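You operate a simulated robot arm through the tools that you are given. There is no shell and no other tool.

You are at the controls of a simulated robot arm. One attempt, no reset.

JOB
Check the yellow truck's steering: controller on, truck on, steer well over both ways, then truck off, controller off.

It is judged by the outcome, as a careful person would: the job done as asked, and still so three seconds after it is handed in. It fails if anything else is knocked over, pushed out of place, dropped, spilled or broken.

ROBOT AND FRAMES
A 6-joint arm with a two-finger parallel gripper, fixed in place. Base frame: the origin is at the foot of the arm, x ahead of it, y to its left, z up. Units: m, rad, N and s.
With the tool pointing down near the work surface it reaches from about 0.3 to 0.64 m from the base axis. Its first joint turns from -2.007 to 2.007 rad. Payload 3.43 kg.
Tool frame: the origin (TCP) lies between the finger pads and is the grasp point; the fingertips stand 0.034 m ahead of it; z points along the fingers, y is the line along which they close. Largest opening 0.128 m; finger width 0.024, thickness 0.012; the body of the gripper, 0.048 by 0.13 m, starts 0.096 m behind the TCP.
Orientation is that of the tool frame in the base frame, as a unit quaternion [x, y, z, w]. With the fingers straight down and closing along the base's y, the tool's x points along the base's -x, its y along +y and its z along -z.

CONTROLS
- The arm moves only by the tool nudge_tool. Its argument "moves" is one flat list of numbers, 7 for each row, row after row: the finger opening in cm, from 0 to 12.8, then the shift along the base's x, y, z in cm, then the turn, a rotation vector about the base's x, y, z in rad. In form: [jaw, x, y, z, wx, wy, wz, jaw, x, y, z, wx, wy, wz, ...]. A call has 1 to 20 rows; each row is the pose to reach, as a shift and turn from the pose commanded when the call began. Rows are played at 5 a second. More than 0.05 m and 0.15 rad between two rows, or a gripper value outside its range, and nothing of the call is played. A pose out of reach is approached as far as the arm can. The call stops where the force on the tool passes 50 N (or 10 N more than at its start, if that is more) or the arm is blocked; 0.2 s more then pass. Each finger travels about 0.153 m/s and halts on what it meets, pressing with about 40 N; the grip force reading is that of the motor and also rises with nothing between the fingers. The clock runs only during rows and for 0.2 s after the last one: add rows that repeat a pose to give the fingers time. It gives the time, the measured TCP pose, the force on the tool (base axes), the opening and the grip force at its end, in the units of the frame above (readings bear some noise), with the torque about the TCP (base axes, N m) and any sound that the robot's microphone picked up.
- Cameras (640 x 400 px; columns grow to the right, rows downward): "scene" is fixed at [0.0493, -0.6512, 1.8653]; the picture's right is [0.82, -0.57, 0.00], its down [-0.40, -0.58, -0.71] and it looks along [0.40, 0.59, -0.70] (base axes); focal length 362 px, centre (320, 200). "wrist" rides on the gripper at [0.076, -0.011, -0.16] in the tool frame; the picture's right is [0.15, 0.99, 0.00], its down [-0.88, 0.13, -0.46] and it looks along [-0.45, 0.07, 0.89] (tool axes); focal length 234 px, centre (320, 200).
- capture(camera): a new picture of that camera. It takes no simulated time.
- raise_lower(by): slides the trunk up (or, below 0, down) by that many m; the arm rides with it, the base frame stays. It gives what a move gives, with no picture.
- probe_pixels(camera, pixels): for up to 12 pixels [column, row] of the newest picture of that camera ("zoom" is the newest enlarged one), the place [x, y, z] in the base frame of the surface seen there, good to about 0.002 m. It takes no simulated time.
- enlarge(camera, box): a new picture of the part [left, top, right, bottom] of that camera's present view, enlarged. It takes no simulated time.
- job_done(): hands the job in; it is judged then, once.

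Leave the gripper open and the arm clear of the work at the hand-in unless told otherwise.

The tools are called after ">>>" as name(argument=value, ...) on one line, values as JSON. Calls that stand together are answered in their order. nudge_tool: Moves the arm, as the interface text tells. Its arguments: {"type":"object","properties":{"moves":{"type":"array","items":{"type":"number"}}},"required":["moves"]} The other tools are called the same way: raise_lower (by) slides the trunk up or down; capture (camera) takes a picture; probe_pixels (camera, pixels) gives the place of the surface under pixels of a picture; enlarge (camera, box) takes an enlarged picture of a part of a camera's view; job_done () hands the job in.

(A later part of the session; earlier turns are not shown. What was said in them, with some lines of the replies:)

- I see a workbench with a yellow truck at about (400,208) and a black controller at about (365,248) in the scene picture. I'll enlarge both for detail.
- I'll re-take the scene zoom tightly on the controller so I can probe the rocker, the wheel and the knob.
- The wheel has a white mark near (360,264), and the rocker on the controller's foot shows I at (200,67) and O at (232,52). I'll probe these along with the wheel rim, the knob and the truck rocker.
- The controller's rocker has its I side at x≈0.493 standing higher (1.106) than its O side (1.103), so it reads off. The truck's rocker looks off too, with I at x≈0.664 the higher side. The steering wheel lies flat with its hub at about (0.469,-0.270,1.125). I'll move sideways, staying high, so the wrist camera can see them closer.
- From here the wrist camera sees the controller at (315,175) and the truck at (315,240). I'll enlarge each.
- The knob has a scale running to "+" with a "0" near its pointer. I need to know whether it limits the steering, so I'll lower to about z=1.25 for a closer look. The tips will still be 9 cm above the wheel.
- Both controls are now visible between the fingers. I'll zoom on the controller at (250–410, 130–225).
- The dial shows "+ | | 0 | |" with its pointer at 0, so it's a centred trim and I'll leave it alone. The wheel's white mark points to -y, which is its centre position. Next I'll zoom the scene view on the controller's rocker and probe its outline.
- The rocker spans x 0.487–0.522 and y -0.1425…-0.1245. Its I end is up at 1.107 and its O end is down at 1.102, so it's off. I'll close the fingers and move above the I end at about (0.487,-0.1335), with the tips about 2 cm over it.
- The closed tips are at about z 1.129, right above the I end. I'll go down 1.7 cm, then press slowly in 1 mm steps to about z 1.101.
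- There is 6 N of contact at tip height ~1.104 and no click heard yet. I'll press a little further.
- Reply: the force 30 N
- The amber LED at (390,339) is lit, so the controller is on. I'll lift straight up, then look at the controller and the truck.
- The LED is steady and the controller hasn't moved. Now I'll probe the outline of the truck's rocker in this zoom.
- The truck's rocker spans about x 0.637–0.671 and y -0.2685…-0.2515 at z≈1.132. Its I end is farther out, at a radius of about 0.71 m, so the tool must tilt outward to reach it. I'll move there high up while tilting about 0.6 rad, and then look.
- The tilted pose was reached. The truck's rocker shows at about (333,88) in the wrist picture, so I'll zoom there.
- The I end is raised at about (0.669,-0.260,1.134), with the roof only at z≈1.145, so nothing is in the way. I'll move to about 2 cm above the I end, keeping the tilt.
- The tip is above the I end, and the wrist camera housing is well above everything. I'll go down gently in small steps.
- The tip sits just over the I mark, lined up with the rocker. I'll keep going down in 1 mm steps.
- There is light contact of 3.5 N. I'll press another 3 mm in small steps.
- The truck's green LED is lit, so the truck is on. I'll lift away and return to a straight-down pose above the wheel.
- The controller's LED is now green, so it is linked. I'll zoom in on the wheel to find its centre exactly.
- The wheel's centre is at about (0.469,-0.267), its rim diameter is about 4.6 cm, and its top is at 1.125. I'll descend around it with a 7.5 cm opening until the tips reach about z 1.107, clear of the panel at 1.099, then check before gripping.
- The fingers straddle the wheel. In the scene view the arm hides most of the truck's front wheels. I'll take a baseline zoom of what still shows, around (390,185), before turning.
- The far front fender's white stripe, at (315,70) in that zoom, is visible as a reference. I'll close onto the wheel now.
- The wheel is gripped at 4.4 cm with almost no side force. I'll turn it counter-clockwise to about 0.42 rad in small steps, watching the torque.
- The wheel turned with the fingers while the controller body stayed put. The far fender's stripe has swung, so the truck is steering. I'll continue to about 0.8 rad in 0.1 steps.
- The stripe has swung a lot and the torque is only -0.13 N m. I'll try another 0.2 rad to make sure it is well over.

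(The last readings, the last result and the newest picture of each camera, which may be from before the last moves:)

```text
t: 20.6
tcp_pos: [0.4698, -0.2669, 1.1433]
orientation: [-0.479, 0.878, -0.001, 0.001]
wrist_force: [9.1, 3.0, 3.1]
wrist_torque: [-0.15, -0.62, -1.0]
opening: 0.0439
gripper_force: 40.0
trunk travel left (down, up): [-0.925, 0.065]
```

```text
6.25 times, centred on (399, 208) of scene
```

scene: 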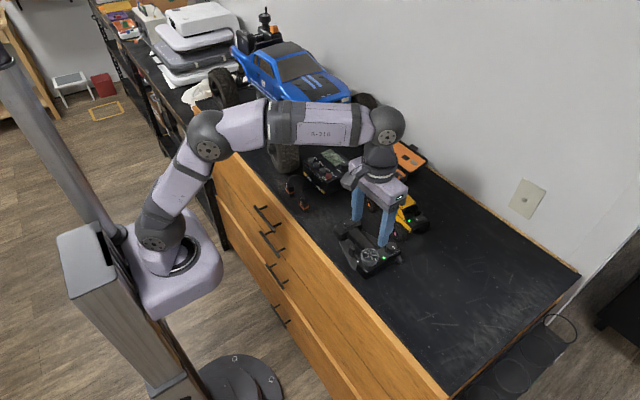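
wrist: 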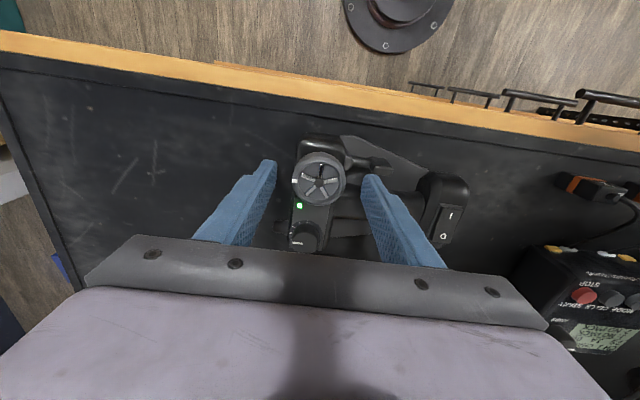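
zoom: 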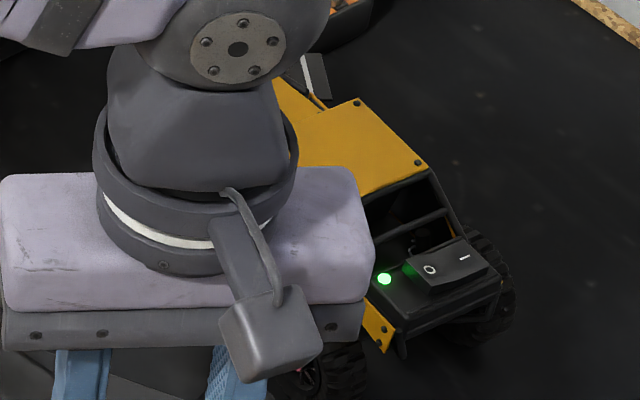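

The torque jumped to -1.0 N m, so this is the end stop at full lock. I'll turn straight back to centre.

>>> nudge_tool(moves=[4.2, 0, 0, 0, 0, 0, -0.14, 4.2, 0, 0, 0, 0, 0, -0.28, 4.2, 0, 0, 0, 0, 0, -0.42, 4.2, 0, 0, 0, 0, 0, -0.56, 4.2, 0, 0, 0, 0, 0, -0.7, 4.2, 0, 0, 0, 0, 0, -0.84, 4.2, 0, 0, 0, 0, 0, -0.96, 4.2, 0, 0, 0, 0, 0, -1.0, 4.2, 0, 0, 0, 0, 0, -1.0])

>>> enlarge(camera="wrist", box=[250, 125, 400, 260])

>>> enlarge(camera="scene", box=[328, 180, 440, 285])

```text
t: 22.6
tcp_pos: [0.4681, -0.2653, 1.1426]
orientation: [0.001, 1.0, 0.0, 0.0]
wrist_force: [-0.8, -1.7, 4.6]
wrist_torque: [0.09, 0.01, -0.01]
opening: 0.0438
gripper_force: 40.1
trunk travel left (down, up): [-0.925, 0.065]
```

```text
2.96 times, centred on (325, 192) of wrist
```

zoom: 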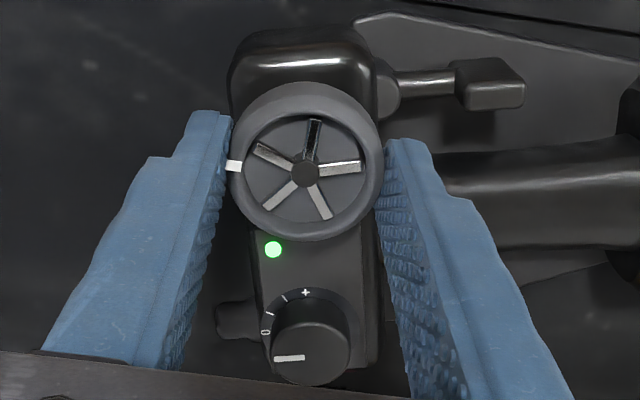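

```text
3.81 times, centred on (384, 232) of scene
```

zoom: 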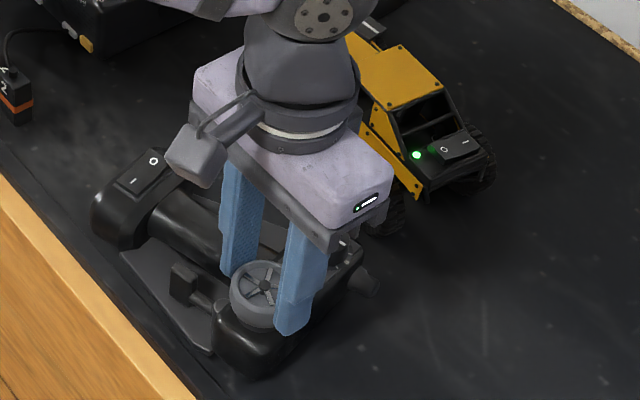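

At the stop the controller body turned about 0.25 rad counter-clockwise under the wheel: its foot is now further left in the scene and the LED and knob shifted in the wrist view. The wheel travel is therefore about ±0.75 rad. Turning the other way to the opposite stop should bring the body back, so I'll turn clockwise to -0.45 first and look.

>>> nudge_tool(moves=[4.2, 0, 0, 0, 0, 0, -0.12, 4.2, 0, 0, 0, 0, 0, -0.24, 4.2, 0, 0, 0, 0, 0, -0.36, 4.2, 0, 0, 0, 0, 0, -0.45, 4.2, 0, 0, 0, 0, 0, -0.45])

>>> enlarge(camera="wrist", box=[250, 125, 400, 260])

>>> enlarge(camera="scene", box=[328, 180, 440, 285])

```text
t: 23.8
tcp_pos: [0.4685, -0.2673, 1.1429]
orientation: [0.224, 0.975, 0.0, 0.0]
wrist_force: [0.5, -0.6, 4.2]
wrist_torque: [0.07, 0.03, 0.06]
opening: 0.0437
gripper_force: 40.3
trunk travel left (down, up): [-0.925, 0.065]
```

```text
2.96 times, centred on (325, 192) of wrist
```

zoom: 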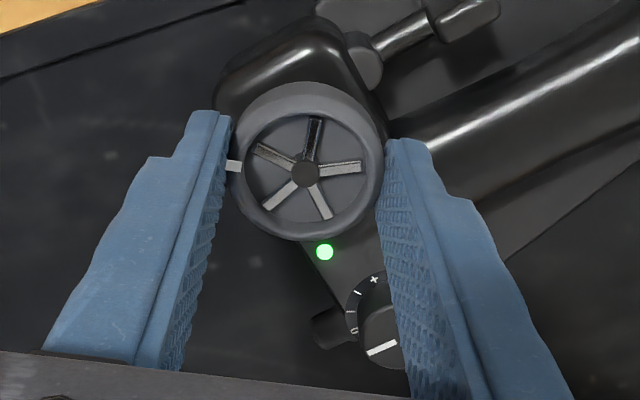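

```text
3.81 times, centred on (384, 232) of scene
```

zoom: 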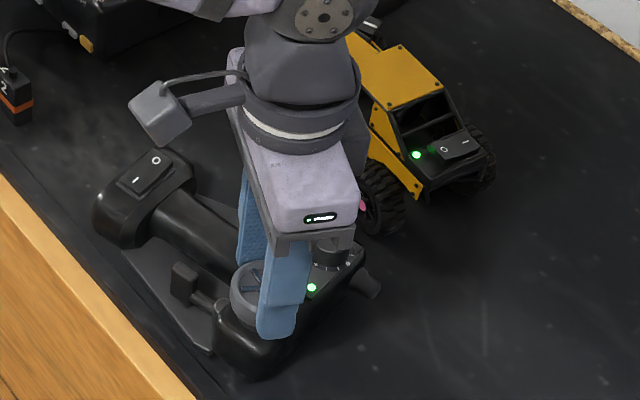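

The front wheels are going the other way: the near front tyre now shows at (380,200). The controller hasn't shifted further, and I appears at (137,180) where its original place is (173,166). I'll continue toward the opposite stop.

>>> nudge_tool(moves=[4.2, 0, 0, 0, 0, 0, -0.08, 4.2, 0, 0, 0, 0, 0, -0.16, 4.2, 0, 0, 0, 0, 0, -0.22, 4.2, 0, 0, 0, 0, 0, -0.27, 4.2, 0, 0, 0, 0, 0, -0.27])

>>> enlarge(camera="wrist", box=[250, 125, 400, 260])

>>> enlarge(camera="scene", box=[328, 180, 440, 285])

```text
t: 25.0
tcp_pos: [0.4679, -0.2674, 1.1433]
orientation: [0.353, 0.936, 0.0, 0.0]
wrist_force: [0.2, -1.4, 6.1]
wrist_torque: [-0.09, -0.02, 0.12]
opening: 0.0437
gripper_force: 40.6
trunk travel left (down, up): [-0.925, 0.065]
```

```text
2.96 times, centred on (325, 192) of wrist
```

zoom: 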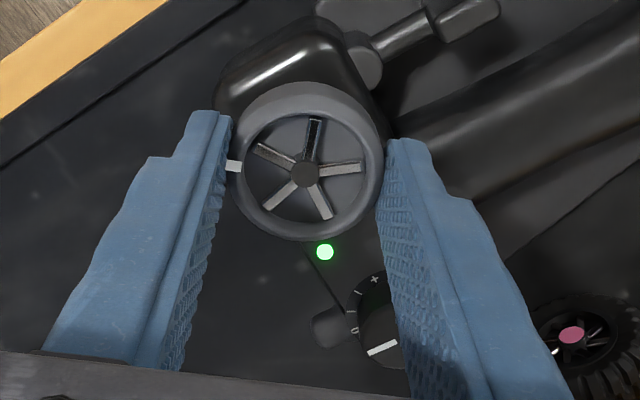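

```text
3.81 times, centred on (384, 232) of scene
```

zoom: 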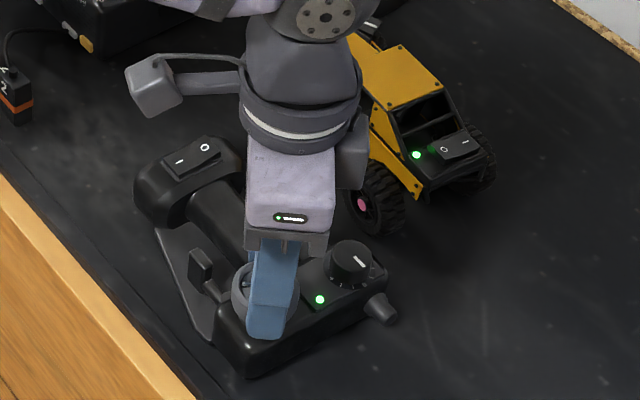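

The body swung back: I is at (180,161), against an original (173,166), so it is within about 7 mm of where it was. Steering is at full lock this way too. I'll record the truck's front wheel first.

>>> enlarge(camera="scene", box=[364, 176, 434, 240])

```text
6.25 times, centred on (399, 208) of scene
```

zoom: 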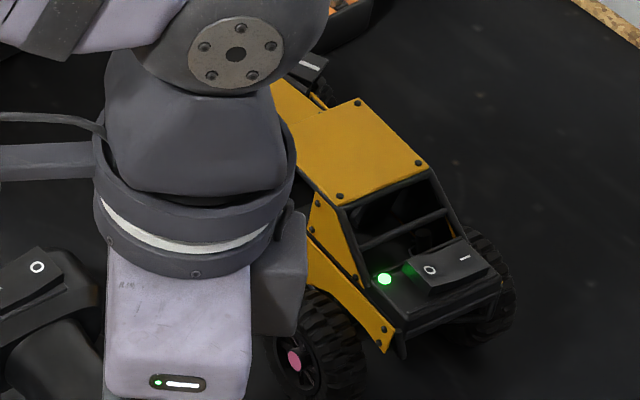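

The far fender's stripe at (310,66) now lies nearly flat, the opposite of the first lock, so the truck steers both ways. I'll turn the wheel back to the middle.

>>> nudge_tool(moves=[4.2, 0, 0, 0, 0, 0, 0.12, 4.2, 0, 0, 0, 0, 0, 0.24, 4.2, 0, 0, 0, 0, 0, 0.36, 4.2, 0, 0, 0, 0, 0, 0.48, 4.2, 0, 0, 0, 0, 0, 0.6, 4.2, 0, 0, 0, 0, 0, 0.72, 4.2, 0, 0, 0, 0, 0, 0.72])

>>> enlarge(camera="wrist", box=[250, 125, 400, 260])

>>> enlarge(camera="scene", box=[328, 210, 408, 285])

```text
t: 26.6
tcp_pos: [0.4685, -0.2671, 1.142]
orientation: [-0.001, 1.0, 0.0, 0.0]
wrist_force: [0.1, -0.9, 2.8]
wrist_torque: [-0.19, -0.03, -0.01]
opening: 0.0435
gripper_force: 40.2
trunk travel left (down, up): [-0.925, 0.065]
```

```text
2.96 times, centred on (325, 192) of wrist
```

zoom: 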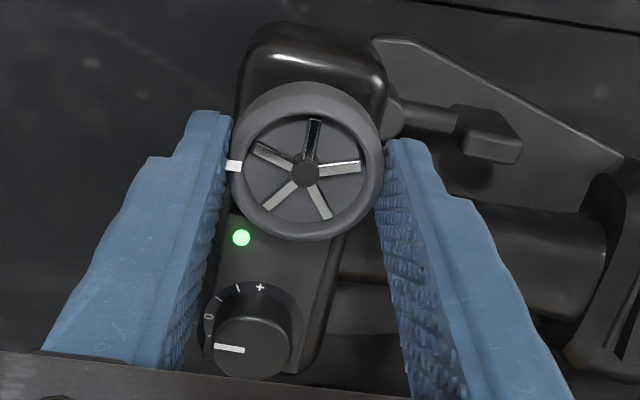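

```text
5.33 times, centred on (368, 248) of scene
```

zoom: 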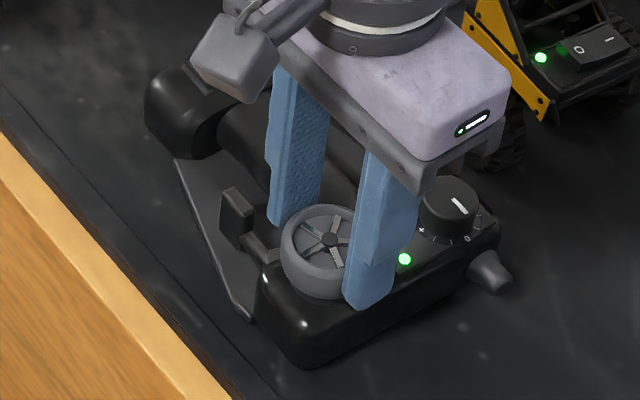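

The wheel is back at centre. The controller body sits about 0.05 rad clockwise of where it began, so a gentle turn to +0.70 should ease it back against the stop. I'll do that and return to centre.

>>> nudge_tool(moves=[4.2, 0, 0, 0, 0, 0, 0.12, 4.2, 0, 0, 0, 0, 0, 0.24, 4.2, 0, 0, 0, 0, 0, 0.36, 4.2, 0, 0, 0, 0, 0, 0.48, 4.2, 0, 0, 0, 0, 0, 0.6, 4.2, 0, 0, 0, 0, 0, 0.66, 4.2, 0, 0, 0, 0, 0, 0.71, 4.2, 0, 0, 0, 0, 0, 0.71, 4.2, 0, 0, 0, 0, 0, 0.6, 4.2, 0, 0, 0, 0, 0, 0.48, 4.2, 0, 0, 0, 0, 0, 0.36, 4.2, 0, 0, 0, 0, 0, 0.24, 4.2, 0, 0, 0, 0, 0, 0.12, 4.2, 0, 0, 0, 0, 0, 0, 4.2, 0, 0, 0, 0, 0, 0])

>>> enlarge(camera="wrist", box=[250, 125, 400, 260])

>>> enlarge(camera="scene", box=[328, 210, 408, 285])

```text
t: 29.8
tcp_pos: [0.468, -0.2658, 1.1438]
orientation: [0.001, 1.0, 0.0, -0.001]
wrist_force: [-0.1, -0.7, 0.2]
wrist_torque: [-0.17, 0.08, 0.02]
opening: 0.0436
gripper_force: 39.9
trunk travel left (down, up): [-0.925, 0.065]
```

```text
2.96 times, centred on (325, 192) of wrist
```

zoom: 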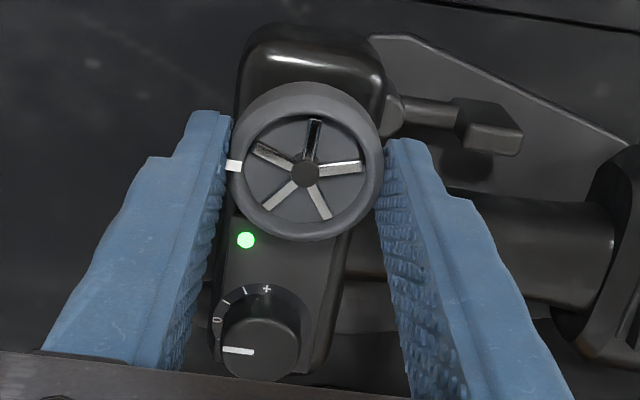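

```text
5.33 times, centred on (368, 248) of scene
```

zoom: 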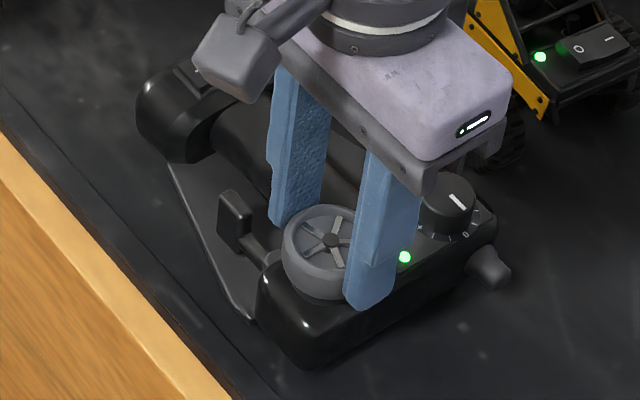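

The controller is back exactly where it was, with its foot corner at (137,115) and its plate corner at (250,320) as before, and the wheel mark is centred. I'll open the fingers and lift straight up.

>>> nudge_tool(moves=[5.5, 0, 0, 0, 0, 0, 0, 7.5, 0, 0, 0, 0, 0, 0, 7.5, 0, 0, 0.5, 0, 0, 0, 7.5, 0, 0, 3, 0, 0, 0, 7.5, 0, 0, 7, 0, 0, 0, 7.5, 0, 0, 11.5, 0, 0, 0, 7.5, 0, 0, 11.5, 0, 0, 0])

>>> enlarge(camera="scene", box=[328, 180, 440, 285])

>>> enlarge(camera="wrist", box=[270, 125, 370, 215])

```text
t: 31.4
tcp_pos: [0.4697, -0.2654, 1.2585]
orientation: [0.001, 1.0, 0.0, 0.0]
wrist_force: [-0.5, 0.6, -0.1]
wrist_torque: [0.01, 0.0, -0.06]
opening: 0.0749
gripper_force: 0.0
trunk travel left (down, up): [-0.925, 0.065]
```

```text
3.81 times, centred on (384, 232) of scene
```

zoom: 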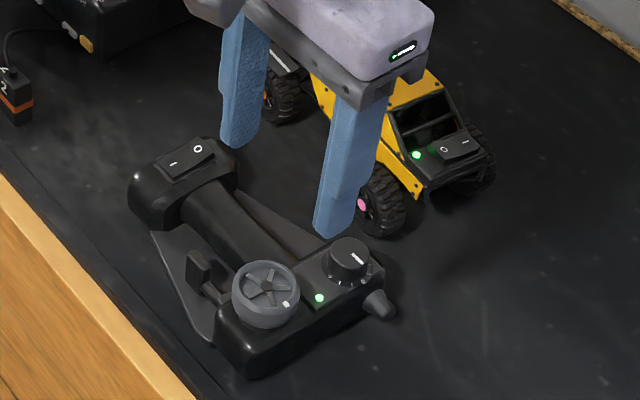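

```text
4.44 times, centred on (320, 170) of wrist
```

zoom: 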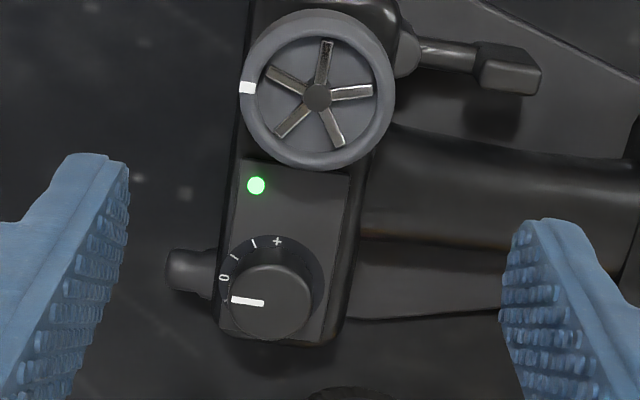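

Everything is in place, with the wheel centred and both LEDs green. Next is truck off: I'll close the fingers, tilt outward again and move above the truck's O end at x≈0.642.

>>> nudge_tool(moves=[5, 3.2, 0.1, 1, 0, -0.12, 0, 2, 6.4, 0.2, 1.3, 0, -0.24, 0, 0, 9.6, 0.4, 1.3, 0, -0.36, 0, 0, 12.8, 0.5, 1.3, 0, -0.48, 0, 0, 16.1, 0.6, 1.3, 0, -0.6, 0, 0, 16.1, 0.6, -3, 0, -0.6, 0, 0, 16.1, 0.6, -7, 0, -0.6, 0, 0, 16.1, 0.6, -7, 0, -0.6, 0])

>>> enlarge(camera="wrist", box=[280, 90, 380, 190])

>>> enlarge(camera="scene", box=[390, 180, 454, 244])

```text
t: 33.2
tcp_pos: [0.63, -0.2609, 1.1868]
orientation: [0.001, 0.955, 0.0, 0.296]
wrist_force: [-0.3, -1.0, 0.5]
wrist_torque: [0.0, -0.01, -0.01]
opening: 0.0
gripper_force: 32.2
trunk travel left (down, up): [-0.925, 0.065]
```

```text
4.00 times, centred on (330, 140) of wrist
```

zoom: 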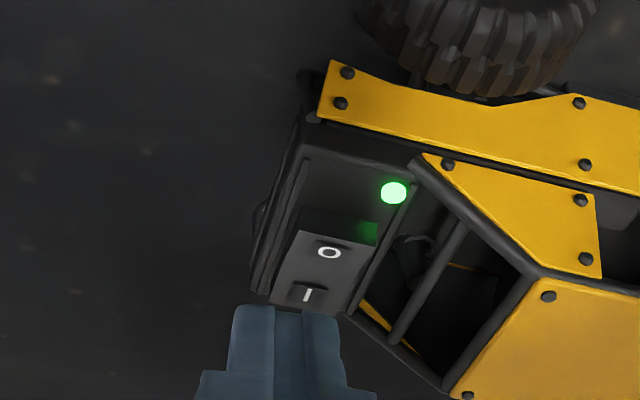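

```text
6.25 times, centred on (422, 212) of scene
```

zoom: 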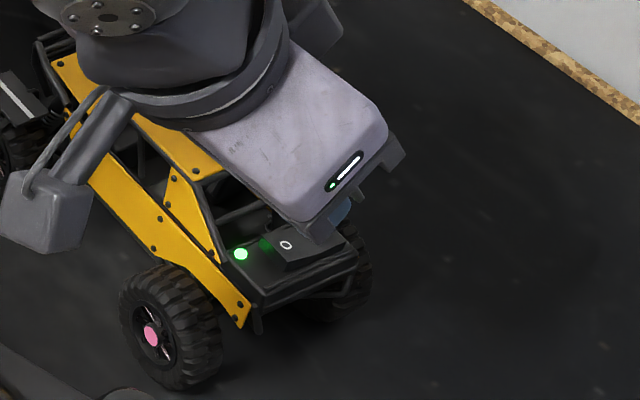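

The tip seems near the I only because it is still 2 cm higher than the rocker. Before pressing, I'll probe the rocker's current position in a fresh wrist zoom.

>>> enlarge(camera="wrist", box=[280, 90, 380, 190])

>>> probe_pixels(camera="zoom", pixels=[[330, 252], [307, 295], [305, 235], [370, 250], [340, 240], [270, 320], [305, 325], [394, 193], [318, 272]])

```text
4.00 times, centred on (330, 140) of wrist
```

zoom: 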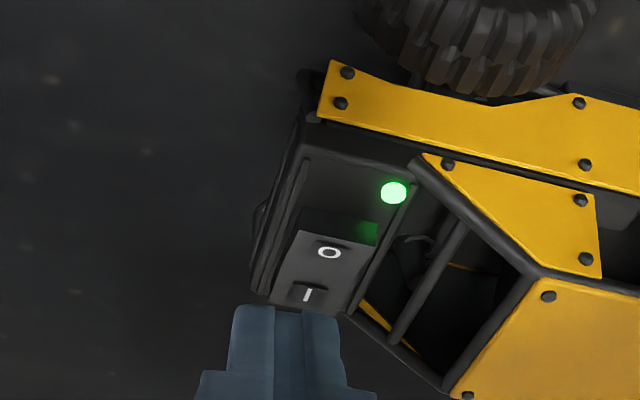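

```text
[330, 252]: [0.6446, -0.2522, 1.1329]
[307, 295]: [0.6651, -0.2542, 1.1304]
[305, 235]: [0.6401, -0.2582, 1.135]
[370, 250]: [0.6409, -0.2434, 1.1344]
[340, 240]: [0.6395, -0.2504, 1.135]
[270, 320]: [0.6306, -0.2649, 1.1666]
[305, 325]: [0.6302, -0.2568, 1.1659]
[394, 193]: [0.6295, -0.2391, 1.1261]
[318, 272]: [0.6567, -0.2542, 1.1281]
```

The rocker now reads with O at (0.645,-0.252) and its raised O edge at x≈0.639, z≈1.135. The truck rolled about 7 mm toward +y around the first press and has been still since. I'll correct my aim by +0.8 cm in y and +0.2 cm in x, then descend to just above it.

>>> nudge_tool(moves=[0, 0.2, 0.8, 0, 0, 0, 0, 0, 0.2, 0.8, -1, 0, 0, 0, 0, 0.2, 0.8, -1.4, 0, 0, 0, 0, 0.2, 0.8, -1.4, 0, 0, 0])

>>> enlarge(camera="wrist", box=[280, 90, 380, 190])

>>> enlarge(camera="scene", box=[400, 195, 450, 235])

```text
t: 34.2
tcp_pos: [0.6316, -0.2546, 1.1738]
orientation: [-0.001, 0.955, 0.001, 0.296]
wrist_force: [0.0, 0.2, 0.3]
wrist_torque: [-0.02, 0.03, 0.0]
opening: 0.0
gripper_force: 33.4
trunk travel left (down, up): [-0.925, 0.065]
```

```text
4.00 times, centred on (330, 140) of wrist
```

zoom: 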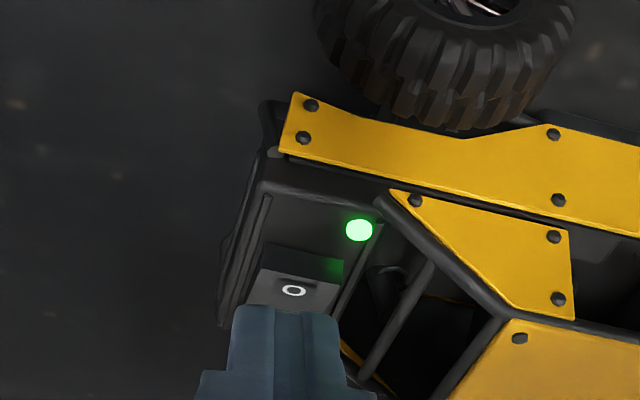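

```text
10.00 times, centred on (425, 215) of scene
```

zoom: 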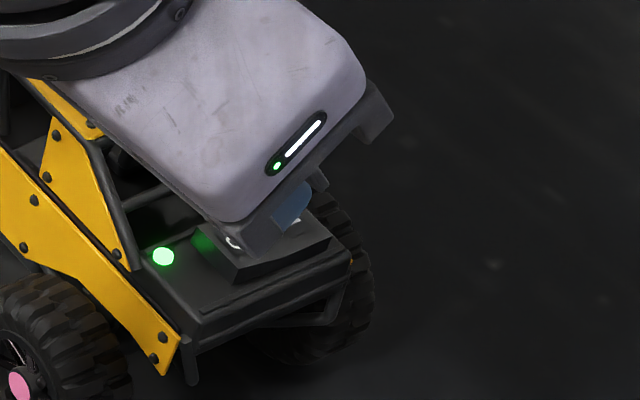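

The tip will land about on the O mark. I'll shift back 0.2 cm toward the O edge for leverage and lower slowly.

>>> nudge_tool(moves=[0, -0.2, 0, -0.1, 0, 0, 0, 0, -0.2, 0, -0.3, 0, 0, 0, 0, -0.2, 0, -0.5, 0, 0, 0, 0, -0.2, 0, -0.6, 0, 0, 0, 0, -0.2, 0, -0.7, 0, 0, 0])

>>> enlarge(camera="wrist", box=[280, 90, 380, 190])

```text
t: 35.4
tcp_pos: [0.629, -0.2529, 1.1679]
orientation: [0.001, 0.955, 0.0, 0.296]
wrist_force: [0.2, 0.1, -0.1]
wrist_torque: [-0.03, 0.0, 0.01]
opening: 0.0003
gripper_force: 33.3
trunk travel left (down, up): [-0.925, 0.065]
```

```text
4.00 times, centred on (330, 140) of wrist
```

zoom: 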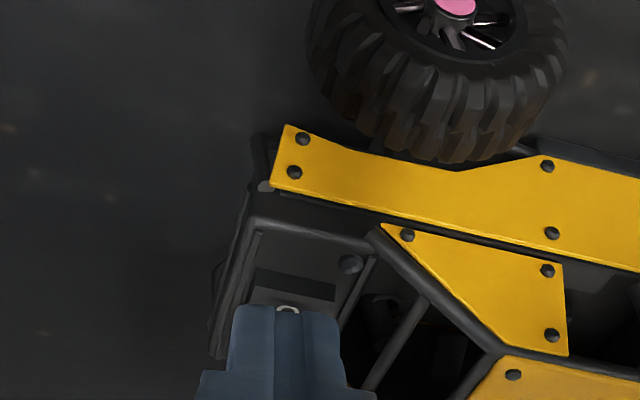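

The truck's LED is now dark and the rocker has snapped over with no load left on the tip. I'll lift clear and check it.

>>> nudge_tool(moves=[0, 0, 0, 1, 0, 0, 0, 0, 0, 0, 5, 0, 0, 0, 0, 0, 0, 9.5, 0, 0, 0, 0, 0, 0, 9.5, 0, 0, 0])

>>> enlarge(camera="scene", box=[398, 200, 438, 240])

>>> enlarge(camera="wrist", box=[305, 60, 375, 135])

```text
t: 36.4
tcp_pos: [0.628, -0.25, 1.2621]
orientation: [0.001, 0.955, 0.0, 0.296]
wrist_force: [0.8, 0.7, 0.1]
wrist_torque: [-0.03, -0.01, -0.02]
opening: 0.0
gripper_force: 33.4
trunk travel left (down, up): [-0.925, 0.065]
```

```text
10.00 times, centred on (418, 220) of scene
```

zoom: 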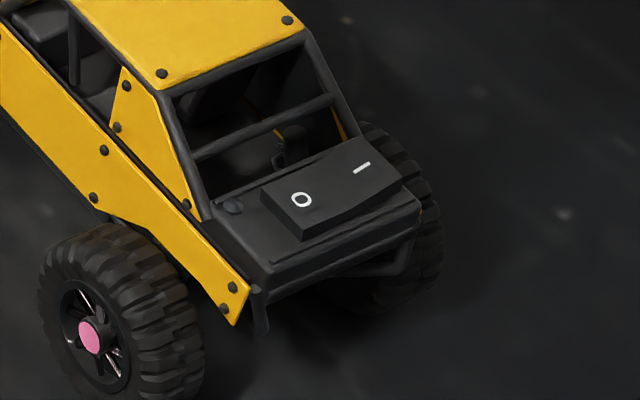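

```text
5.33 times, centred on (340, 98) of wrist
```

zoom: 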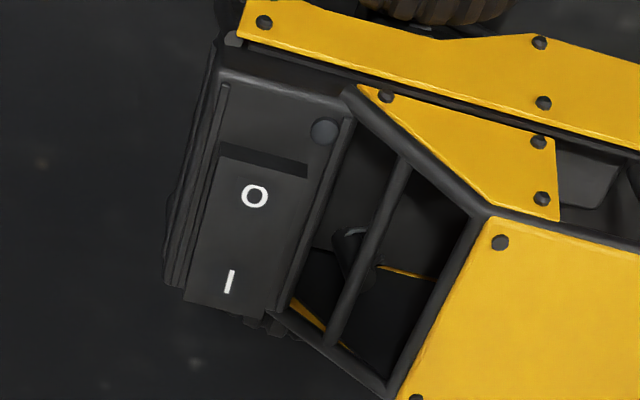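

The truck is off: LED dark, I end up. Next is controller off. I'll move back, straighten the tool and go above the controller's O end at about (0.5225,-0.1335), still high, then re-measure the rocker.

>>> nudge_tool(moves=[0, -2.1, 2.4, 0, 0, 0.12, 0, 0, -4.3, 4.8, 0, 0, 0.24, 0, 0, -6.4, 7.2, 0, 0, 0.36, 0, 0, -8.6, 9.6, 0, 0, 0.48, 0, 0, -10.7, 12, 0, 0, 0.6, 0, 0, -10.7, 12, 0, 0, 0.6, 0])

>>> enlarge(camera="scene", box=[338, 212, 370, 232])

```text
t: 37.8
tcp_pos: [0.5227, -0.1328, 1.262]
orientation: [0.001, 1.0, 0.0, 0.0]
wrist_force: [0.3, -0.4, 0.2]
wrist_torque: [-0.01, -0.01, -0.03]
opening: 0.0
gripper_force: 33.4
trunk travel left (down, up): [-0.925, 0.065]
```

```text
16.00 times, centred on (354, 222) of scene
```

zoom: 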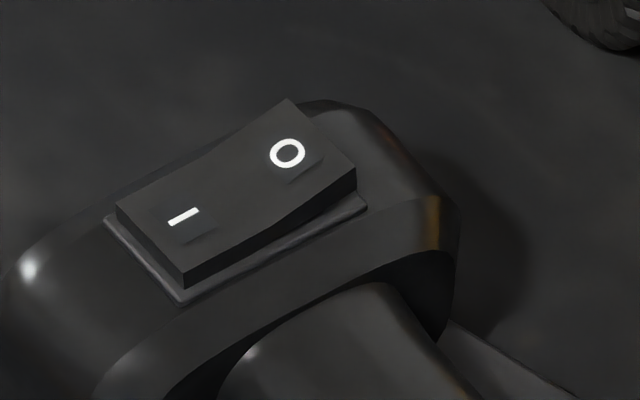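

>>> probe_pixels(camera="zoom", pixels=[[287, 153], [184, 215], [288, 106], [350, 170], [122, 203], [184, 270], [240, 190], [420, 180]])

```text
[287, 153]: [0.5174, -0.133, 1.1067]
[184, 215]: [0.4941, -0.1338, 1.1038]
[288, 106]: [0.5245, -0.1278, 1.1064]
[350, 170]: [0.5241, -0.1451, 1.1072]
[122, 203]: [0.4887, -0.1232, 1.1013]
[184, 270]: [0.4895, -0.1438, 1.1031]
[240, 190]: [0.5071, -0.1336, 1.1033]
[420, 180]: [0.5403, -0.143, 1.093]
```

The O end is up at x≈0.517–0.524, y≈-0.135, z≈1.107, and the controller is within 2 mm of its start. I'll lower to just above the O end and then press in 1 mm steps.

>>> nudge_tool(moves=[0, 0.1, -0.1, -4, 0, 0, 0, 0, 0.1, -0.1, -8, 0, 0, 0, 0, 0.1, -0.1, -10.8, 0, 0, 0, 0, 0.1, -0.1, -11.6, 0, 0, 0, 0, 0.1, -0.1, -11.8, 0, 0, 0, 0, 0.1, -0.1, -12.0, 0, 0, 0, 0, 0.1, -0.1, -12.1, 0, 0, 0, 0, 0.1, -0.1, -12.2, 0, 0, 0, 0, 0.1, -0.1, -12.3, 0, 0, 0])

>>> enlarge(camera="scene", box=[322, 190, 418, 270])

```text
t: 39.8
tcp_pos: [0.5236, -0.1328, 1.1385]
orientation: [0.0, 1.0, 0.0, -0.001]
wrist_force: [0.2, 0.0, 3.1]
wrist_torque: [-0.01, 0.03, 0.04]
opening: 0.0
gripper_force: 32.7
trunk travel left (down, up): [-0.925, 0.065]
```

```text
5.00 times, centred on (370, 230) of scene
```

zoom: 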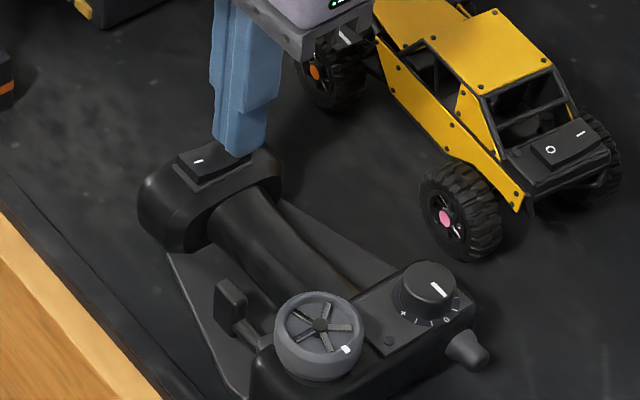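

The controller's LED is dark, so it's off. I'll lift straight up, retreat high toward the start pose, and open the gripper.

>>> nudge_tool(moves=[0, 0, 0, 1, 0, 0, 0, 0, 0, 0, 5, 0, 0, 0, 0, 0, 0, 10, 0, 0, 0, 0, 0, 0, 15, 0, 0, 0, 0, 0, 0, 19, 0, 0, 0, 0, -3, 1, 22, 0, 0, 0, 2, -7, 3, 22, 0, 0, 0, 5, -11, 5, 22, 0, 0, 0, 8, -15, 8, 22, 0, 0, 0, 12, -16, 10, 22, 0, 0, 0, 12.8, -16, 10, 22, 0, 0, 0])

>>> enlarge(camera="scene", box=[328, 180, 440, 285])

>>> capture(camera="scene")

>>> enlarge(camera="scene", box=[338, 212, 370, 232])

```text
t: 42.2
tcp_pos: [0.3607, -0.033, 1.3574]
orientation: [-0.001, 1.0, -0.001, 0.0]
wrist_force: [0.2, 0.1, -0.6]
wrist_torque: [0.02, -0.01, -0.03]
opening: 0.1281
gripper_force: 0.1
trunk travel left (down, up): [-0.925, 0.065]
```

```text
3.81 times, centred on (384, 232) of scene
```

zoom: 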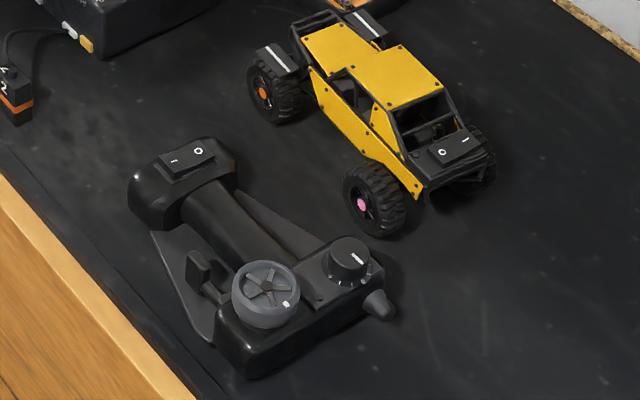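

```text
taken
```

scene: 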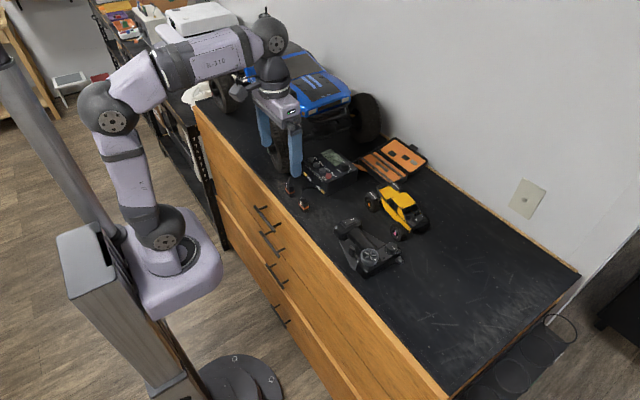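

```text
16.00 times, centred on (354, 222) of scene
```

zoom: 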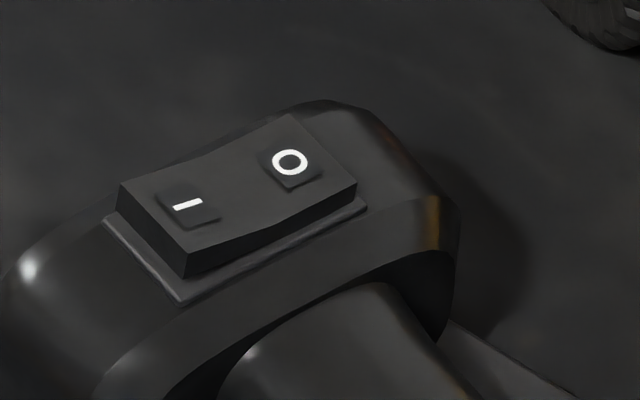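

Both rockers are at O and both LEDs are dark. The steering wheel and front wheels are straight, and nothing else on the bench has moved. The arm is clear with the gripper open, so I'm handing in the job.

>>> job_done()

```text
The job is handed in.
```

The steering check on the yellow truck is done, and the truck steers fully both ways. I turned the controller on, then the truck, steered to full lock in each direction, then switched the truck off and the controller off.

- **Steering:** the controller's wheel turns about 0.7 rad each way before its stop. The truck's front fender stripe swung clearly in opposite directions at the two locks.
- **Controller:** it turned about 0.25 rad on the bench when I ran into the first stop. I brought it back to within about 2 mm of where it started. That took a third, gentle turn to the first side after the two locks.
- **Truck:** it rolled about 7 mm forward around the time I pressed its switch on. I left it there.
- **End state:** both switches are at O, both LEDs are dark, and the steering is centred. The trim dial was not touched. Nothing else on the bench moved, and the arm is clear with the gripper open.
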